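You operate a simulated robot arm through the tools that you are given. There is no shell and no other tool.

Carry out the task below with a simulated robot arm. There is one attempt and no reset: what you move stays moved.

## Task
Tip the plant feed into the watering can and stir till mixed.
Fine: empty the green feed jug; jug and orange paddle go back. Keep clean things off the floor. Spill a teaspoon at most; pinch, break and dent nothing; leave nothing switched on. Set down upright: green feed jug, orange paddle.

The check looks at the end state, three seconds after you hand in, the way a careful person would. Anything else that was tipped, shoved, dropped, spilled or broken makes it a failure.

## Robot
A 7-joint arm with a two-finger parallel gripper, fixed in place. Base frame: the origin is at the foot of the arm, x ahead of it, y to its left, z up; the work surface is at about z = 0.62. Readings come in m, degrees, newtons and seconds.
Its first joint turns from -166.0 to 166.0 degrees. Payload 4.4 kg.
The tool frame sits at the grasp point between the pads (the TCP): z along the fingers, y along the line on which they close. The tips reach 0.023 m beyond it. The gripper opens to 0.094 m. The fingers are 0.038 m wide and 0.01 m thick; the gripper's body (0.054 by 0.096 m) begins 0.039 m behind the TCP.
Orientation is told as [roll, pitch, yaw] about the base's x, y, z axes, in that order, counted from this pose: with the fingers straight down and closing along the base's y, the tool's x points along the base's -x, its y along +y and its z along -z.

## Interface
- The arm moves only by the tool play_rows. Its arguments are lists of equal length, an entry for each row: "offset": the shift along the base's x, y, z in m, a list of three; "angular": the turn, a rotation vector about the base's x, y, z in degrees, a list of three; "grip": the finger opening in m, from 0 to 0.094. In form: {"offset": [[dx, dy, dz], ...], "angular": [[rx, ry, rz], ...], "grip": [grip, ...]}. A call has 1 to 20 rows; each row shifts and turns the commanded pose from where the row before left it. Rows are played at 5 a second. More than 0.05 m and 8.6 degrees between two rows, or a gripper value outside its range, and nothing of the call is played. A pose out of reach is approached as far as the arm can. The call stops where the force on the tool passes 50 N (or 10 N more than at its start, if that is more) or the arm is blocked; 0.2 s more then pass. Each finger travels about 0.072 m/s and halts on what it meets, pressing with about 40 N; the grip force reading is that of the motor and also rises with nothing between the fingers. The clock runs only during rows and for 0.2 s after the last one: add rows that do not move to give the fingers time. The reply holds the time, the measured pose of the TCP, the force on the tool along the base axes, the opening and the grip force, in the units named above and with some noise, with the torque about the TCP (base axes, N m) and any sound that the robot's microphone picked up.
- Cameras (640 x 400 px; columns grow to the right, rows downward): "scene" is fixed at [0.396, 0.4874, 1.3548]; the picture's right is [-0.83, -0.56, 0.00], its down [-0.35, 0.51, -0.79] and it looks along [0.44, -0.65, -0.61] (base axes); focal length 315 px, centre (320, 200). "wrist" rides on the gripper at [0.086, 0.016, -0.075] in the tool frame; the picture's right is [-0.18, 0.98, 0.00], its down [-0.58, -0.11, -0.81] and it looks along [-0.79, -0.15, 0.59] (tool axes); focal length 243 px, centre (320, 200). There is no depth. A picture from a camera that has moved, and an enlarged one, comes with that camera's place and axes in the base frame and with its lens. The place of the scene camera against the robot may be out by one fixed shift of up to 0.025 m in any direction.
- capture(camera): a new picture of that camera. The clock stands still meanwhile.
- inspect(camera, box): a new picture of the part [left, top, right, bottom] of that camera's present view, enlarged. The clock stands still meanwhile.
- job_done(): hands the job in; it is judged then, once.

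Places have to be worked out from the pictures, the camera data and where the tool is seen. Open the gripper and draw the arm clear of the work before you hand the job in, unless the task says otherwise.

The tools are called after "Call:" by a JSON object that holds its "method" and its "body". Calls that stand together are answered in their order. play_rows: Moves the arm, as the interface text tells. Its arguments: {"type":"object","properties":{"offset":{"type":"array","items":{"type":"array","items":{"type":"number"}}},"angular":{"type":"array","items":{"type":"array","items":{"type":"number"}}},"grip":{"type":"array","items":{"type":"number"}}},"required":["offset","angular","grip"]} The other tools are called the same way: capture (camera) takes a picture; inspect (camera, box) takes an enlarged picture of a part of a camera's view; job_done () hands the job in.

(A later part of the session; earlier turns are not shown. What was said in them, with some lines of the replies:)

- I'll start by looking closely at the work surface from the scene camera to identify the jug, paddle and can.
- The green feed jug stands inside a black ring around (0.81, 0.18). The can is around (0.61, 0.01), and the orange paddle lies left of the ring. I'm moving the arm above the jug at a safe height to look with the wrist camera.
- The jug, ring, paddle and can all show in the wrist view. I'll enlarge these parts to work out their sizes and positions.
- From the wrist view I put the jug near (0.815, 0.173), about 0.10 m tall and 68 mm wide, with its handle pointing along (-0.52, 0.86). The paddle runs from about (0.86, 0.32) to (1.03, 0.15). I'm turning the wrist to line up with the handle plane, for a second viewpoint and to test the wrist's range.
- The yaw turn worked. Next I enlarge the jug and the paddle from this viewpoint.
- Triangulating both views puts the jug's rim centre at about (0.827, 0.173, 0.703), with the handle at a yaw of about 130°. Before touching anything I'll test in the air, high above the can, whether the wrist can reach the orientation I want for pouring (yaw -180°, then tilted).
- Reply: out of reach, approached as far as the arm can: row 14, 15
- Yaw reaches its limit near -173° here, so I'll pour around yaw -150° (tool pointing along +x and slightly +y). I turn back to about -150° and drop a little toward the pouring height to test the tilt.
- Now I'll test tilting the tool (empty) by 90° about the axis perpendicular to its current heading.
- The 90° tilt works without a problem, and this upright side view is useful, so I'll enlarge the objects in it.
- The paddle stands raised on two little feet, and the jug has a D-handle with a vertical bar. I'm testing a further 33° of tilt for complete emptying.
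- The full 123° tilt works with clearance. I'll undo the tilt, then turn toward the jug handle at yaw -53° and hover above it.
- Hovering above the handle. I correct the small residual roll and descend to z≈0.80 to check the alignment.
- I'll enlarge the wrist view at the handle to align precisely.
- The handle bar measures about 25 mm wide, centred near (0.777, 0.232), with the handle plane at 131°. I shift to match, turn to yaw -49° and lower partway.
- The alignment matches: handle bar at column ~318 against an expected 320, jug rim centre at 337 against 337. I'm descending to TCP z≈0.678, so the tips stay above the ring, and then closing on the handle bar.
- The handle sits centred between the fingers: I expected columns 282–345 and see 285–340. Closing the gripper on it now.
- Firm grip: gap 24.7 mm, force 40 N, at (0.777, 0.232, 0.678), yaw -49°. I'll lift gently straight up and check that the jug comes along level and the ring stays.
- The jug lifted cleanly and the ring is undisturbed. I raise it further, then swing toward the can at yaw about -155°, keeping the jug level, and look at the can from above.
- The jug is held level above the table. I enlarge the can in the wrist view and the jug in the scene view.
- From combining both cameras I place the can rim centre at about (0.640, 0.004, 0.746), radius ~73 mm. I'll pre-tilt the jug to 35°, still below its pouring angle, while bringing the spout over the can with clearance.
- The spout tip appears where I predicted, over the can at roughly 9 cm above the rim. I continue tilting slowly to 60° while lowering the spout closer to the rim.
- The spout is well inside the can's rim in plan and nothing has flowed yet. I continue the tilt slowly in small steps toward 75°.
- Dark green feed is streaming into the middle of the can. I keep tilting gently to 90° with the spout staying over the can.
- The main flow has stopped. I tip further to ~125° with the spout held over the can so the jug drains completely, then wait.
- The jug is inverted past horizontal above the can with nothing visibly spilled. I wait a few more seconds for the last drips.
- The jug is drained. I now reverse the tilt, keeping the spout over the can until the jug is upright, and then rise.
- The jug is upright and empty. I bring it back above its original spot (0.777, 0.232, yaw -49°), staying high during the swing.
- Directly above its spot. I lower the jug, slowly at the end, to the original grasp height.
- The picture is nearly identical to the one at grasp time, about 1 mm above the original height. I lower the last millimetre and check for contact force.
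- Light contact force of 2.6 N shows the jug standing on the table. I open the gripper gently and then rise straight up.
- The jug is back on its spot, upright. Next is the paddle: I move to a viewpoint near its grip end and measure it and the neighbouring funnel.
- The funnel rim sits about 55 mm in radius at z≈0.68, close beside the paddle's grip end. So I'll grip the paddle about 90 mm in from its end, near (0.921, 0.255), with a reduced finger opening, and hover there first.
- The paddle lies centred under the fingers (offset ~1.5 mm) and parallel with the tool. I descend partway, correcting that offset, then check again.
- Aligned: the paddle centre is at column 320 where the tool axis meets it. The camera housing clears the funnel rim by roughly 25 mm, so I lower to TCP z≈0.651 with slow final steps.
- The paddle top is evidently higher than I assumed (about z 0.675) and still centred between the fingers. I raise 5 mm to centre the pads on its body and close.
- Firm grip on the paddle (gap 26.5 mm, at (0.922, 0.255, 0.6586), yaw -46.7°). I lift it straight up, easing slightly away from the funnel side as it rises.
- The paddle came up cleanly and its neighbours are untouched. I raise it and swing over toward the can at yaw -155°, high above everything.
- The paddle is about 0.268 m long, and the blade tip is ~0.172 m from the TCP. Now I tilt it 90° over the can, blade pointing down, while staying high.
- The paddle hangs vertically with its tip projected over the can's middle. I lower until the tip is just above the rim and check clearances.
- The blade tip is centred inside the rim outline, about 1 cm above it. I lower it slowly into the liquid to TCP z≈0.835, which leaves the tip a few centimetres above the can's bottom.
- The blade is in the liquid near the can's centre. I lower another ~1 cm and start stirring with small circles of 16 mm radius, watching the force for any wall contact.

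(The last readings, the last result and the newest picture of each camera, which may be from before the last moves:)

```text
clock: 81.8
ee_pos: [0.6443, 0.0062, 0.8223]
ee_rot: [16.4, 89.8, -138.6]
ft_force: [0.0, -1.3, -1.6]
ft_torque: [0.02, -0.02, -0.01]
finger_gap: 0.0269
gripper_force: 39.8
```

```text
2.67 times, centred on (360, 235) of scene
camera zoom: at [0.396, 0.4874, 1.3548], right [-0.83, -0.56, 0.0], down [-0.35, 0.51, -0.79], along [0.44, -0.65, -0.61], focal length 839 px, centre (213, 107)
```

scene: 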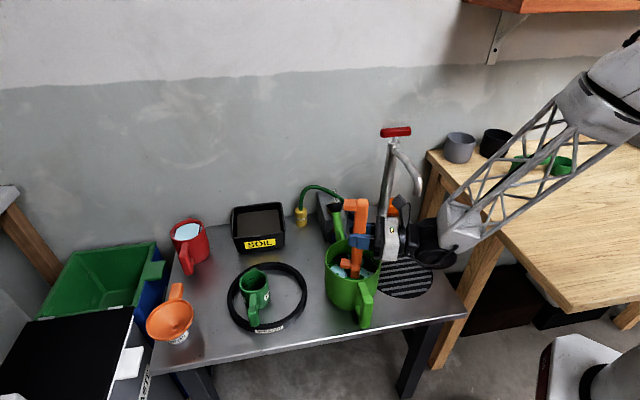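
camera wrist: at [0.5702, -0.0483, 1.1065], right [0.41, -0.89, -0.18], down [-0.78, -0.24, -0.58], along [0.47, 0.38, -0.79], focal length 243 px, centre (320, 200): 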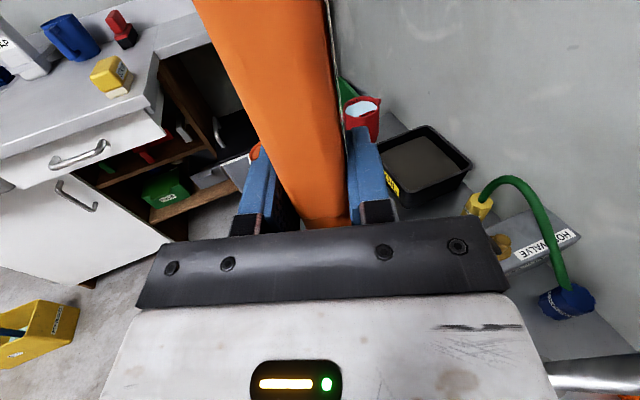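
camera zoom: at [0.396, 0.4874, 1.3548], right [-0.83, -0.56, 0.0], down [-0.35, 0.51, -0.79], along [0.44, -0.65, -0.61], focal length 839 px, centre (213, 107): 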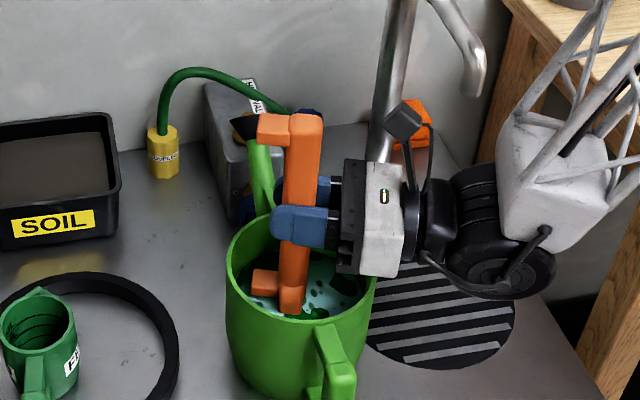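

No wall contact (forces near zero) and the colours are already blending. I continue with more circles.

Call:
{"method": "play_rows", "body": {"offset": [[0.00054, -0.01223, 0], [-0.00828, -0.00901, 0], [-0.01225, -0.00051, 0], [-0.00903, 0.00827, 0], [-0.00054, 0.01223, 0], [0.00828, 0.00901, 0], [0.01225, 0.00051, 0], [0.00903, -0.00827, 0], [0.00054, -0.01223, 0], [-0.00828, -0.00901, 0], [-0.01225, -0.00051, 0], [-0.00903, 0.00827, 0], [-0.00054, 0.01223, 0], [0.00828, 0.00901, 0], [0.01225, 0.00051, 0], [0.00903, -0.00827, 0]], "angular": [[0, 0, 0], [0, 0, 0], [0, 0, 0], [0, 0, 0], [0, 0, 0], [0, 0, 0], [0, 0, 0], [0, 0, 0], [0, 0, 0], [0, 0, 0], [0, 0, 0], [0, 0, 0], [0, 0, 0], [0, 0, 0], [0, 0, 0], [0, 0, 0]], "grip": [0.018, 0.018, 0.018, 0.018, 0.018, 0.018, 0.018, 0.018, 0.018, 0.018, 0.018, 0.018, 0.018, 0.018, 0.018, 0.018]}}

Call:
{"method": "play_rows", "body": {"offset": [[0.00054, -0.01223, 0], [-0.00828, -0.00901, 0], [-0.01225, -0.00051, 0], [-0.00903, 0.00827, 0], [-0.00054, 0.01223, 0], [0.00828, 0.00901, 0], [0.01225, 0.00051, 0], [0.00903, -0.00827, 0], [0.00054, -0.01223, 0], [-0.00828, -0.00901, 0], [-0.01225, -0.00051, 0], [-0.00903, 0.00827, 0], [-0.00054, 0.01223, 0], [0.00828, 0.00901, 0], [0.01225, 0.00051, 0], [0.00903, -0.00827, 0]], "angular": [[0, 0, 0], [0, 0, 0], [0, 0, 0], [0, 0, 0], [0, 0, 0], [0, 0, 0], [0, 0, 0], [0, 0, 0], [0, 0, 0], [0, 0, 0], [0, 0, 0], [0, 0, 0], [0, 0, 0], [0, 0, 0], [0, 0, 0], [0, 0, 0]], "grip": [0.018, 0.018, 0.018, 0.018, 0.018, 0.018, 0.018, 0.018, 0.018, 0.018, 0.018, 0.018, 0.018, 0.018, 0.018, 0.018]}}

Call:
{"method": "inspect", "body": {"camera": "scene", "box": [310, 210, 400, 310]}}

```text
clock: 85.2
ee_pos: [0.645, 0.0053, 0.8233]
ee_rot: [33.8, 89.8, -121.2]
ft_force: [-0.6, -0.4, -0.9]
ft_torque: [0.0, -0.03, -0.01]
finger_gap: 0.0267
gripper_force: 40.2
```

```text
clock: 88.6
ee_pos: [0.6453, 0.005, 0.822]
ee_rot: [18.6, 89.8, -136.5]
ft_force: [-0.1, -0.4, 0.1]
ft_torque: [-0.02, -0.03, 0.0]
finger_gap: 0.0265
gripper_force: 40.2
```

```text
4.00 times, centred on (355, 260) of scene
camera zoom: at [0.396, 0.4874, 1.3548], right [-0.83, -0.56, 0.0], down [-0.35, 0.51, -0.79], along [0.44, -0.65, -0.61], focal length 1258 px, centre (180, -40)
```

zoom: 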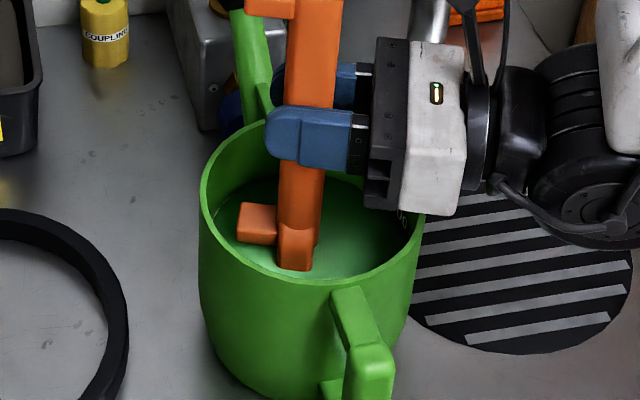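

The liquid now looks uniformly green. I give it two more circles for certainty, return to centre and hold still.

Call:
{"method": "play_rows", "body": {"offset": [[0.00054, -0.01223, 0], [-0.00828, -0.00901, 0], [-0.01225, -0.00051, 0], [-0.00903, 0.00827, 0], [-0.00054, 0.01223, 0], [0.00828, 0.00901, 0], [0.01225, 0.00051, 0], [0.00903, -0.00827, 0], [0.00054, -0.01223, 0], [-0.00828, -0.00901, 0], [-0.01225, -0.00051, 0], [-0.00903, 0.00827, 0], [-0.00054, 0.01223, 0], [0.00828, 0.00901, 0], [0.01225, 0.00051, 0], [0.00903, -0.00827, 0], [-0.0145, -0.0067, 0], [0, 0, 0], [0, 0, 0]], "angular": [[0, 0, 0], [0, 0, 0], [0, 0, 0], [0, 0, 0], [0, 0, 0], [0, 0, 0], [0, 0, 0], [0, 0, 0], [0, 0, 0], [0, 0, 0], [0, 0, 0], [0, 0, 0], [0, 0, 0], [0, 0, 0], [0, 0, 0], [0, 0, 0], [0, 0, 0], [0, 0, 0], [0, 0, 0]], "grip": [0.018, 0.018, 0.018, 0.018, 0.018, 0.018, 0.018, 0.018, 0.018, 0.018, 0.018, 0.018, 0.018, 0.018, 0.018, 0.018, 0.018, 0.018, 0.018]}}

Call:
{"method": "inspect", "body": {"camera": "scene", "box": [310, 210, 400, 310]}}

```text
clock: 92.6
ee_pos: [0.6304, -0.0007, 0.8236]
ee_rot: [32.6, 89.9, -122.5]
ft_force: [0.6, -0.5, -0.9]
ft_torque: [0.01, 0.01, 0.02]
finger_gap: 0.0263
gripper_force: 39.9
```

```text
4.00 times, centred on (355, 260) of scene
camera zoom: at [0.396, 0.4874, 1.3548], right [-0.83, -0.56, 0.0], down [-0.35, 0.51, -0.79], along [0.44, -0.65, -0.61], focal length 1258 px, centre (180, -40)
```

zoom: 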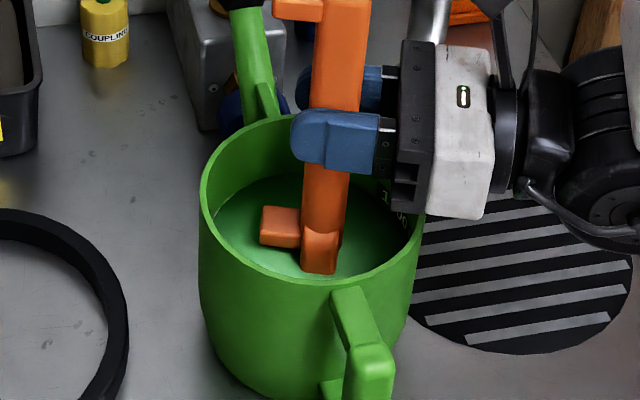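

The mix is uniform. I lift the blade out of the liquid but keep it inside the rim, and let it drip off for a few seconds.

Call:
{"method": "play_rows", "body": {"offset": [[0, 0, 0.008], [0, 0, 0.01], [0, 0, 0.012], [0, 0, 0.012], [0, 0, 0.012], [0, 0, 0.012], [0, 0, 0.012], [0, 0, 0], [0, 0, 0], [0, 0, 0], [0, 0, 0], [0, 0, 0], [0, 0, 0], [0, 0, 0], [0, 0, 0], [0, 0, 0], [0, 0, 0], [0, 0, 0], [0, 0, 0], [0, 0, 0]], "angular": [[0, 0, 0], [0, 0, 0], [0, 0, 0], [0, 0, 0], [0, 0, 0], [0, 0, 0], [0, 0, 0], [0, 0, 0], [0, 0, 0], [0, 0, 0], [0, 0, 0], [0, 0, 0], [0, 0, 0], [0, 0, 0], [0, 0, 0], [0, 0, 0], [0, 0, 0], [0, 0, 0], [0, 0, 0], [0, 0, 0]], "grip": [0.018, 0.018, 0.018, 0.018, 0.018, 0.018, 0.018, 0.018, 0.018, 0.018, 0.018, 0.018, 0.018, 0.018, 0.018, 0.018, 0.018, 0.018, 0.018, 0.018]}}

Call:
{"method": "inspect", "body": {"camera": "scene", "box": [300, 180, 420, 310]}}

```text
clock: 96.8
ee_pos: [0.6303, -0.0006, 0.9006]
ee_rot: [32.1, 89.9, -123.0]
ft_force: [0.4, -0.8, -1.0]
ft_torque: [-0.02, 0.02, -0.02]
finger_gap: 0.0266
gripper_force: 40.2
```

```text
3.08 times, centred on (360, 245) of scene
camera zoom: at [0.396, 0.4874, 1.3548], right [-0.83, -0.56, 0.0], down [-0.35, 0.51, -0.79], along [0.44, -0.65, -0.61], focal length 968 px, centre (197, 62)
```

zoom: 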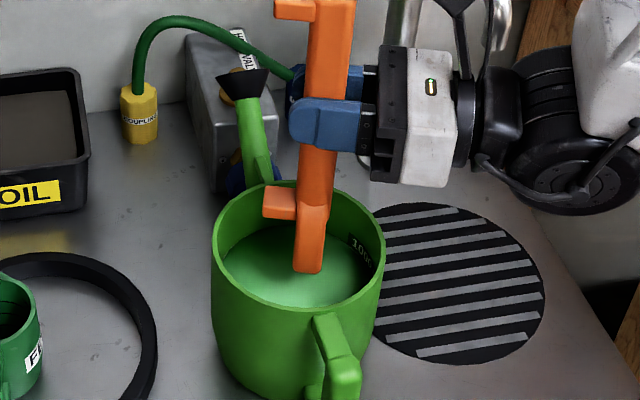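

The mix is an even green and the paddle shows no drips. I raise it clear of the can and untilt it back to horizontal at height.

Call:
{"method": "play_rows", "body": {"offset": [[0, 0, 0.02], [0, 0, 0.02], [0, 0, 0.02], [0, 0, 0.02], [0, 0, 0.02], [0, 0, 0.02], [0.0063, 0.0028, 0], [0.0063, 0.0028, 0], [0.0063, 0.0028, 0], [0.0063, 0.0028, 0], [0.0063, 0.0028, 0], [0.0063, 0.0028, 0], [0.0063, 0.0028, 0], [0.0063, 0.0028, 0], [0.0063, 0.0028, 0], [0.0063, 0.0028, 0], [0.0063, 0.0028, 0], [0, 0, 0]], "angular": [[0, 0, 0], [0, 0, 0], [0, 0, 0], [0, 0, 0], [0, 0, 0], [0, 0, 0], [-3.444, 7.419, 0], [-3.444, 7.419, 0], [-3.444, 7.419, 0], [-3.444, 7.419, 0], [-3.444, 7.419, 0], [-3.444, 7.419, 0], [-3.444, 7.419, 0], [-3.444, 7.419, 0], [-3.444, 7.419, 0], [-3.444, 7.419, 0], [-3.444, 7.419, 0], [0, 0, 0]], "grip": [0.018, 0.018, 0.018, 0.018, 0.018, 0.018, 0.018, 0.018, 0.018, 0.018, 0.018, 0.018, 0.018, 0.018, 0.018, 0.018, 0.018, 0.018]}}

Call:
{"method": "capture", "body": {"camera": "scene"}}

```text
clock: 100.6
ee_pos: [0.7001, 0.0301, 1.0207]
ee_rot: [0.0, -0.3, -154.9]
ft_force: [0.6, -0.3, -1.1]
ft_torque: [0.0, 0.0, 0.02]
finger_gap: 0.0266
gripper_force: 39.7
```

```text
taken
```

scene: 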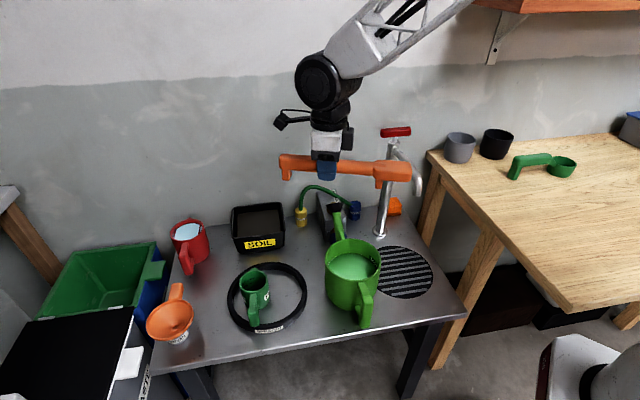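

The paddle is level again. I retrace the swing back to above its original place.

Call:
{"method": "play_rows", "body": {"offset": [[0.0099, 0.011, 0], [0.0099, 0.011, 0], [0.0099, 0.011, 0], [0.0099, 0.011, 0], [0.0099, 0.011, 0], [0.0099, 0.011, 0], [0.0099, 0.011, 0], [0.0099, 0.011, 0], [0.0099, 0.011, 0], [0.0099, 0.011, 0], [0.0099, 0.011, 0], [0.0099, 0.011, 0], [0.0099, 0.011, 0], [0.0099, 0.011, 0], [0.012, 0.01, -0.03], [0.012, 0.01, -0.03], [0.012, 0.01, -0.03], [0.012, 0.01, -0.03], [0.012, 0.01, -0.03], [0.012, 0.01, -0.03]], "angular": [[0, 0, 7.73], [0, 0, 7.73], [0, 0, 7.73], [0, 0, 7.73], [0, 0, 7.73], [0, 0, 7.73], [0, 0, 7.73], [0, 0, 7.73], [0, 0, 7.73], [0, 0, 7.73], [0, 0, 7.73], [0, 0, 7.73], [0, 0, 7.73], [0, 0, 7.73], [0, 0, 0], [0, 0, 0], [0, 0, 0], [0, 0, 0], [0, 0, 0], [0, 0, 0]], "grip": [0.018, 0.018, 0.018, 0.018, 0.018, 0.018, 0.018, 0.018, 0.018, 0.018, 0.018, 0.018, 0.018, 0.018, 0.018, 0.018, 0.018, 0.018, 0.018, 0.018]}}

Call:
{"method": "capture", "body": {"camera": "wrist"}}

Call:
{"method": "inspect", "body": {"camera": "scene", "box": [140, 180, 300, 350]}}

```text
clock: 104.8
ee_pos: [0.9111, 0.2434, 0.8404]
ee_rot: [0.0, -0.2, -46.9]
ft_force: [0.4, 0.0, -0.5]
ft_torque: [-0.01, -0.02, 0.04]
finger_gap: 0.0266
gripper_force: 40.4
```

```text
taken
camera wrist: at [0.8636, 0.317, 0.915], right [0.84, 0.54, 0.0], down [0.32, -0.5, 0.81], along [0.44, -0.68, -0.59], focal length 243 px, centre (320, 200)
```

wrist: 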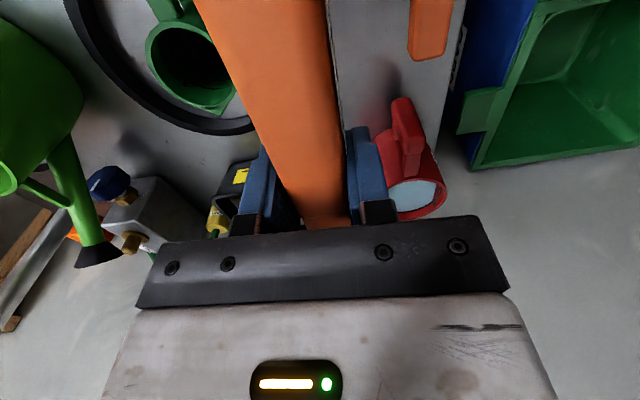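

```text
2.35 times, centred on (220, 265) of scene
camera zoom: at [0.396, 0.4874, 1.3548], right [-0.83, -0.56, 0.0], down [-0.35, 0.51, -0.79], along [0.44, -0.65, -0.61], focal length 740 px, centre (555, 47)
```

zoom: 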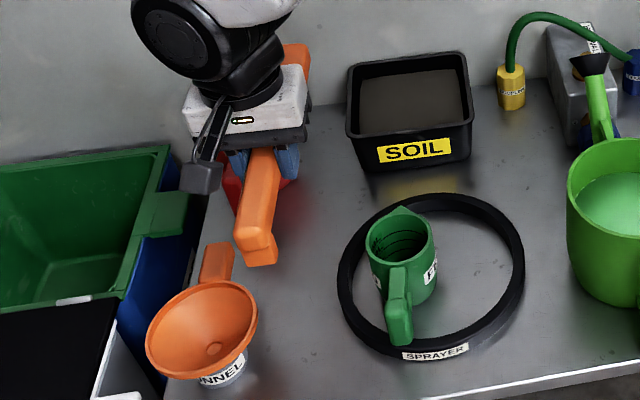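

Above its place. I retrace the lowering path, ending a couple of millimetres above the original height to check.

Call:
{"method": "play_rows", "body": {"offset": [[0, 0.0002, -0.02], [0, 0, -0.02], [0, 0, -0.02], [0, 0, -0.02], [0, 0, -0.02], [0.002, 0.002, -0.02], [0.003, 0.003, -0.02], [0.003, 0.003, -0.018], [0.002, 0.002, -0.012], [0.001, 0.001, -0.006], [0, 0, -0.003], [0, 0, 0]], "angular": [[0.146, 0.137, 0.2], [0, 0, 0], [0, 0, 0], [0, 0, 0], [0, 0, 0], [0, 0, 0], [0, 0, 0], [0, 0, 0], [0, 0, 0], [0, 0, 0], [0, 0, 0], [0, 0, 0]], "grip": [0.018, 0.018, 0.018, 0.018, 0.018, 0.018, 0.018, 0.018, 0.018, 0.018, 0.018, 0.018]}}

Call:
{"method": "capture", "body": {"camera": "wrist"}}

Call:
{"method": "inspect", "body": {"camera": "scene", "box": [140, 220, 260, 350]}}

```text
clock: 107.4
ee_pos: [0.9213, 0.2533, 0.6624]
ee_rot: [0.1, 0.1, -46.6]
ft_force: [1.2, 1.0, 0.3]
ft_torque: [0.01, 0.03, 0.01]
finger_gap: 0.0265
gripper_force: 40.3
```

```text
taken
camera wrist: at [0.874, 0.3276, 0.7368], right [0.84, 0.54, 0.0], down [0.32, -0.5, 0.81], along [0.44, -0.68, -0.59], focal length 243 px, centre (320, 200)
```

wrist: 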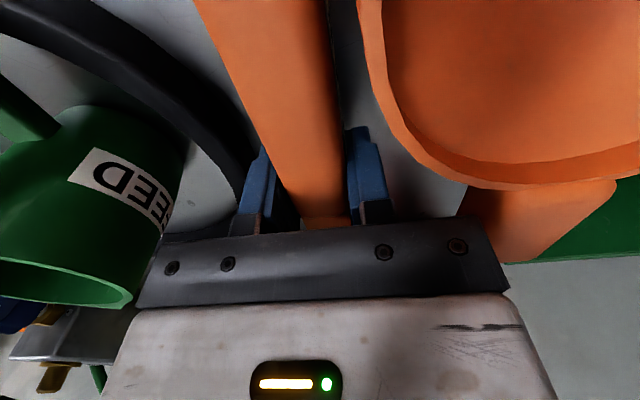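

```text
3.08 times, centred on (200, 285) of scene
camera zoom: at [0.396, 0.4874, 1.3548], right [-0.83, -0.56, 0.0], down [-0.35, 0.51, -0.79], along [0.44, -0.65, -0.61], focal length 968 px, centre (689, -62)
```

zoom: 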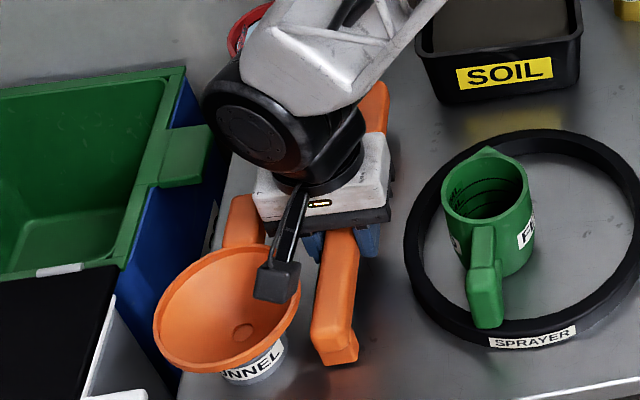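

Matches the original view, about 4 mm high. I lower the last few millimetres gently and watch the contact force.

Call:
{"method": "play_rows", "body": {"offset": [[0.0004, 0.0008, -0.0015], [0, 0, -0.001], [0, 0, -0.0008], [0, 0, -0.0005], [0, 0, 0]], "angular": [[0, 0, 0], [0, 0, 0], [0, 0, 0], [0, 0, 0], [0, 0, 0]], "grip": [0.018, 0.018, 0.018, 0.018, 0.018]}}

```text
clock: 108.6
ee_pos: [0.9225, 0.2565, 0.6579]
ee_rot: [0.0, 0.2, -46.6]
ft_force: [-1.0, 0.5, 11.2]
ft_torque: [-0.91, -0.83, -0.05]
finger_gap: 0.0264
gripper_force: 40.0
```

Contact is felt (11 N at the blade-side foot). I relieve it by half a millimetre, then open the fingers gently to 54 mm so they stay clear of the funnel.

Call:
{"method": "play_rows", "body": {"offset": [[0, 0, 0.0006], [0, 0, 0]], "angular": [[-0.11, -0.1, 0], [0, 0, 0]], "grip": [0.018, 0.018]}}

```text
clock: 109.2
ee_pos: [0.9224, 0.2558, 0.658]
ee_rot: [0.0, 0.0, -46.6]
ft_force: [4.3, 1.5, 11.2]
ft_torque: [0.85, 0.63, -0.33]
finger_gap: 0.0265
gripper_force: 40.0
```

The load shifted to the other foot, so the level point is between. I split the difference, relieve slightly more, and release.

Call:
{"method": "play_rows", "body": {"offset": [[0, 0, 0.0007], [0, 0, 0]], "angular": [[0.05, 0.045, 0], [0, 0, 0]], "grip": [0.018, 0.018]}}

Call:
{"method": "play_rows", "body": {"offset": [[0, 0, 0], [0, 0, 0], [0, 0, 0], [0, 0, 0], [0, 0, 0]], "angular": [[0, 0, 0], [0, 0, 0], [0, 0, 0], [0, 0, 0], [0, 0, 0]], "grip": [0.028, 0.034, 0.044, 0.054, 0.054]}}

Call:
{"method": "capture", "body": {"camera": "wrist"}}

Call:
{"method": "inspect", "body": {"camera": "scene", "box": [140, 220, 260, 350]}}

```text
clock: 109.8
ee_pos: [0.9223, 0.2554, 0.6585]
ee_rot: [-0.1, 0.0, -46.6]
ft_force: [1.7, -0.3, 4.3]
ft_torque: [-0.41, -0.42, -0.02]
finger_gap: 0.0264
gripper_force: 40.5
```

```text
clock: 111.0
ee_pos: [0.9206, 0.2548, 0.66]
ee_rot: [0.0, 0.0, -46.5]
ft_force: [-0.5, 0.2, 0.3]
ft_torque: [0.02, 0.01, 0.01]
finger_gap: 0.0541
gripper_force: 0.0
```

```text
taken
camera wrist: at [0.8744, 0.3286, 0.7339], right [0.84, 0.54, 0.0], down [0.32, -0.5, 0.81], along [0.44, -0.68, -0.59], focal length 243 px, centre (320, 200)
```

wrist: 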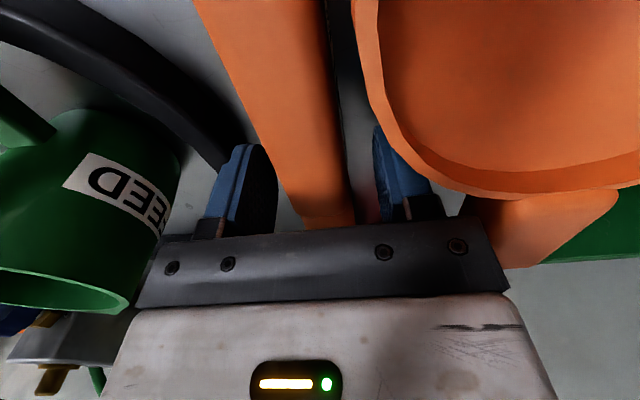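

```text
3.08 times, centred on (200, 285) of scene
camera zoom: at [0.396, 0.4874, 1.3548], right [-0.83, -0.56, 0.0], down [-0.35, 0.51, -0.79], along [0.44, -0.65, -0.61], focal length 968 px, centre (689, -62)
```

zoom: 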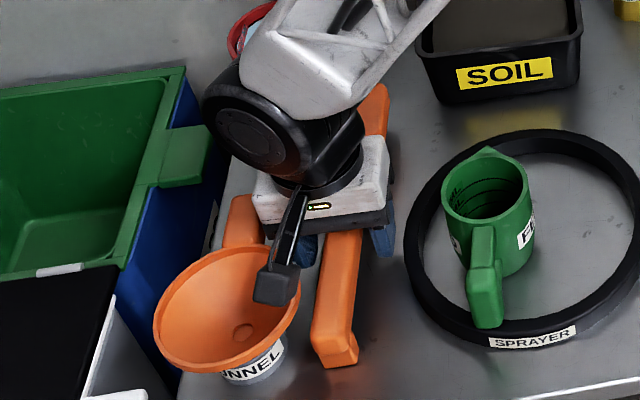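

The paddle is released and stands on its feet between the open fingers. I rise straight up and then retreat well clear.

Call:
{"method": "play_rows", "body": {"offset": [[0, 0, 0.005], [0, 0, 0.015], [0, 0, 0.02], [0, 0, 0.03], [0, 0, 0.03], [0, 0, 0.03], [0, 0, 0.03], [0, 0, 0.03], [-0.02, -0.02, 0.03], [-0.03, -0.03, 0.02], [-0.03, -0.03, 0.02], [-0.03, -0.03, 0.01], [-0.03, -0.03, 0], [-0.03, -0.03, 0], [0, 0, 0]], "angular": [[0, 0, 0], [0, 0, 0], [0, 0, 0], [0, 0, 0], [0, 0, 0], [0, 0, 0], [0, 0, 0], [0, 0, 0], [0, 0, 0], [0, 0, 0], [0, 0, 0], [0, 0, 0], [0, 0, 0], [0, 0, 0], [0, 0, 0]], "grip": [0.054, 0.054, 0.054, 0.054, 0.06, 0.07, 0.08, 0.09, 0.094, 0.094, 0.094, 0.094, 0.094, 0.094, 0.094]}}

Call:
{"method": "capture", "body": {"camera": "scene"}}

Call:
{"method": "inspect", "body": {"camera": "scene", "box": [140, 200, 300, 350]}}

Call:
{"method": "capture", "body": {"camera": "wrist"}}

```text
clock: 114.2
ee_pos: [0.7532, 0.0859, 0.9287]
ee_rot: [0.0, 0.1, -46.6]
ft_force: [-0.2, 0.3, 0.8]
ft_torque: [0.0, -0.02, 0.0]
finger_gap: 0.094
gripper_force: 0.0
```

```text
taken
```

scene: 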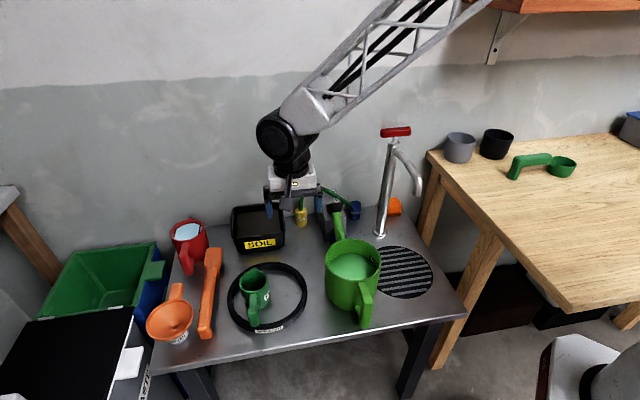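

```text
2.67 times, centred on (220, 275) of scene
camera zoom: at [0.396, 0.4874, 1.3548], right [-0.83, -0.56, 0.0], down [-0.35, 0.51, -0.79], along [0.44, -0.65, -0.61], focal length 839 px, centre (587, 0)
```

zoom: 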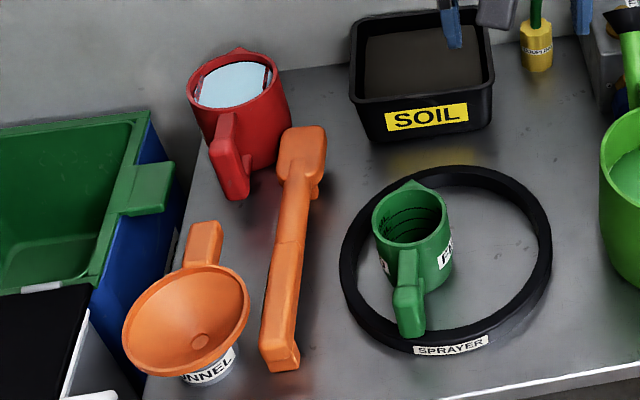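

```text
taken
camera wrist: at [0.7049, 0.1584, 1.0039], right [0.84, 0.54, 0.0], down [0.32, -0.5, 0.81], along [0.44, -0.68, -0.59], focal length 243 px, centre (320, 200)
```

wrist: 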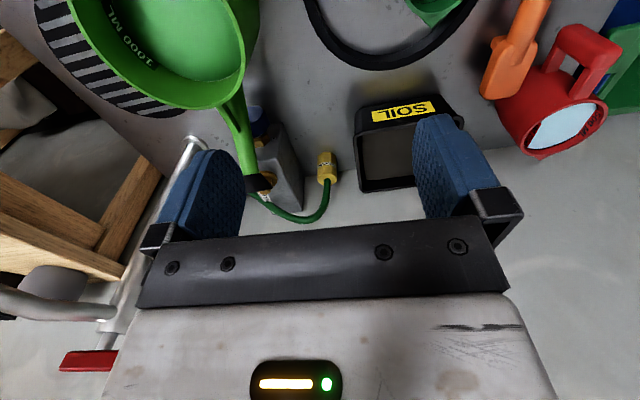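

Everything looks back in place. I inspect the jug's inside, the can, and the table once more for residue or spills.

Call:
{"method": "inspect", "body": {"camera": "scene", "box": [230, 255, 290, 335]}}

Call:
{"method": "inspect", "body": {"camera": "scene", "box": [290, 180, 460, 340]}}

Call:
{"method": "play_rows", "body": {"offset": [[0, 0, 0.03], [0, 0, 0.03], [0, 0, 0.03], [0, 0, 0.03], [0, 0, 0]], "angular": [[0, 0, 0], [0, 0, 0], [0, 0, 0], [0, 0, 0], [0, 0, 0]], "grip": [0.094, 0.094, 0.094, 0.094, 0.094]}}

```text
5.00 times, centred on (260, 295) of scene
camera zoom: at [0.396, 0.4874, 1.3548], right [-0.83, -0.56, 0.0], down [-0.35, 0.51, -0.79], along [0.44, -0.65, -0.61], focal length 1573 px, centre (620, -275)
```

zoom: 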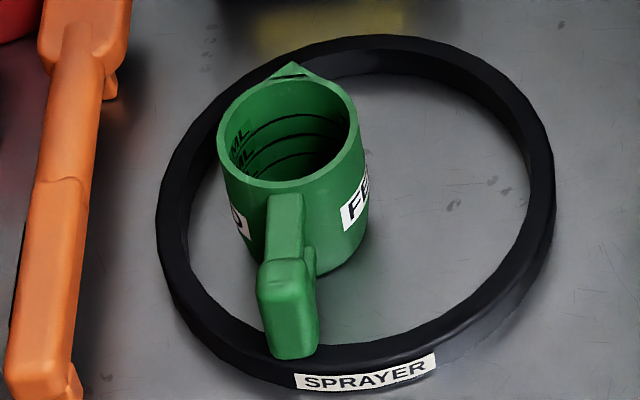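

```text
2.50 times, centred on (375, 260) of scene
camera zoom: at [0.396, 0.4874, 1.3548], right [-0.83, -0.56, 0.0], down [-0.35, 0.51, -0.79], along [0.44, -0.65, -0.61], focal length 786 px, centre (182, 50)
```

zoom: 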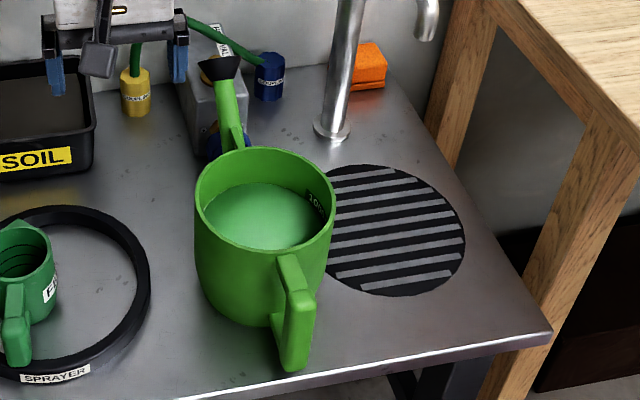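

```text
clock: 115.4
ee_pos: [0.7524, 0.0856, 1.05]
ee_rot: [0.0, 0.0, -46.6]
ft_force: [0.3, 0.2, -0.4]
ft_torque: [0.04, 0.0, 0.0]
finger_gap: 0.0941
gripper_force: 0.1
```

Can contents are uniform, the table is clean, and the dark spots were there at the start. One last look straight into the jug with the wrist camera from above to confirm it's empty.

Call:
{"method": "play_rows", "body": {"offset": [[0.005, 0.03, 0], [0.005, 0.03, 0], [0.005, 0.03, 0], [0.005, 0.03, 0], [0.005, 0.02, 0], [0, 0, 0]], "angular": [[0, 0, 0], [0, 0, 0], [0, 0, 0], [0, 0, 0], [0, 0, 0], [0, 0, 0]], "grip": [0.094, 0.094, 0.094, 0.094, 0.094, 0.094]}}

Call:
{"method": "capture", "body": {"camera": "wrist"}}

Call:
{"method": "inspect", "body": {"camera": "wrist", "box": [270, 0, 400, 100]}}

```text
clock: 116.8
ee_pos: [0.7783, 0.2263, 1.0499]
ee_rot: [0.0, 0.1, -46.6]
ft_force: [-0.8, 0.6, 0.3]
ft_torque: [-0.02, -0.01, -0.01]
finger_gap: 0.0939
gripper_force: 0.0
```

```text
taken
camera wrist: at [0.7299, 0.2995, 1.1243], right [0.84, 0.54, 0.0], down [0.32, -0.5, 0.81], along [0.44, -0.68, -0.59], focal length 243 px, centre (320, 200)
```

wrist: 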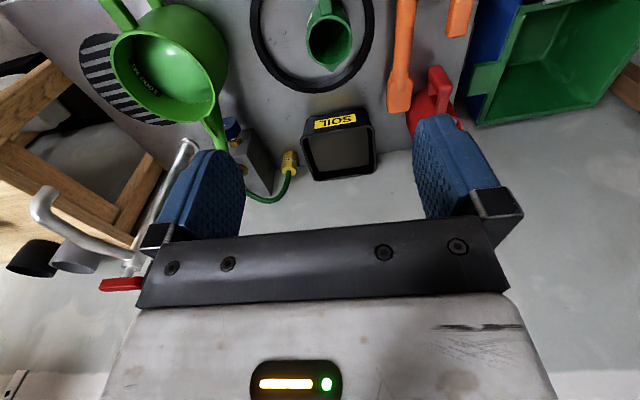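

```text
4.00 times, centred on (335, 50) of wrist
camera zoom: at [0.7299, 0.2995, 1.1243], right [0.84, 0.54, 0.0], down [0.32, -0.5, 0.81], along [0.44, -0.68, -0.59], focal length 970 px, centre (260, 800)
```

zoom: 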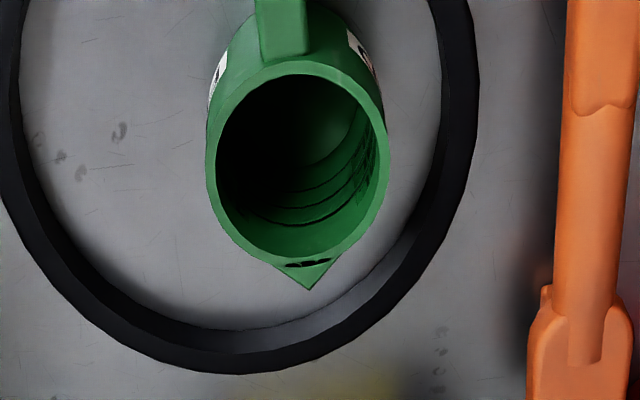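

The jug is empty, upright and where it was. I withdraw the open gripper to its starting pose, clear of the work, before handing in.

Call:
{"method": "play_rows", "body": {"offset": [[0.001, -0.039, 0.001], [0.001, -0.039, 0], [0.001, -0.039, 0], [0.001, -0.039, 0], [0.001, -0.039, 0], [0.001, -0.039, 0], [0.001, -0.039, 0], [0.001, -0.039, 0], [0.001, -0.039, 0], [0, -0.03, 0], [0, 0, 0]], "angular": [[0, 0, 4.6], [0, 0, 4.7], [0, 0, 4.7], [0, 0, 4.7], [0, 0, 4.7], [0, 0, 4.7], [0, 0, 4.7], [0, 0, 4.7], [0, 0, 4.7], [0, 0, 4.4], [0, 0, 0]], "grip": [0.094, 0.094, 0.094, 0.094, 0.094, 0.094, 0.094, 0.094, 0.094, 0.094, 0.094]}}

Call:
{"method": "capture", "body": {"camera": "scene"}}

```text
clock: 119.2
ee_pos: [0.7859, -0.1569, 1.0504]
ee_rot: [-0.1, -0.1, 0.1]
ft_force: [-0.2, -0.1, -0.6]
ft_torque: [-0.02, -0.03, 0.0]
finger_gap: 0.0938
gripper_force: 0.0
```

```text
taken
```

scene: 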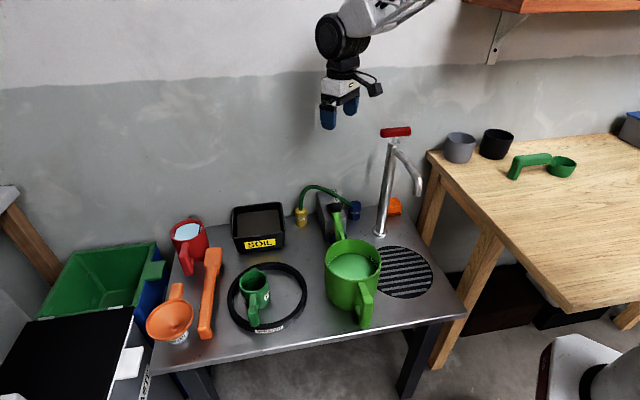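

The final picture matches the starting layout. The jug is empty and upright in its ring, the paddle stands on its feet in its place, and the can's liquid is an even green. Nothing is spilled or displaced and the arm is clear, so I'm handing in.

Call:
{"method": "job_done", "body": {}}

```text
The job is handed in.
```

The job is done and handed in. All of the feed went into the watering can, and I stirred it with the orange paddle until the liquid was an even green.

- **Green feed jug:** it is empty and stands upright inside its ring, within a few millimetres of where it was.
- **Orange paddle:** it is back in its place, standing on its feet next to the funnel.
- **Everything else:** I saw no spill on the table and nothing moved or knocked over. The dark spots on the tabletop were there at the start. I never touched the tap or the valve.
- **Arm:** the gripper is open and back at roughly its starting position, clear of the table.

When I put the paddle down, one foot took about 11 N of contact force before I eased it and let go. I saw no sign of damage.
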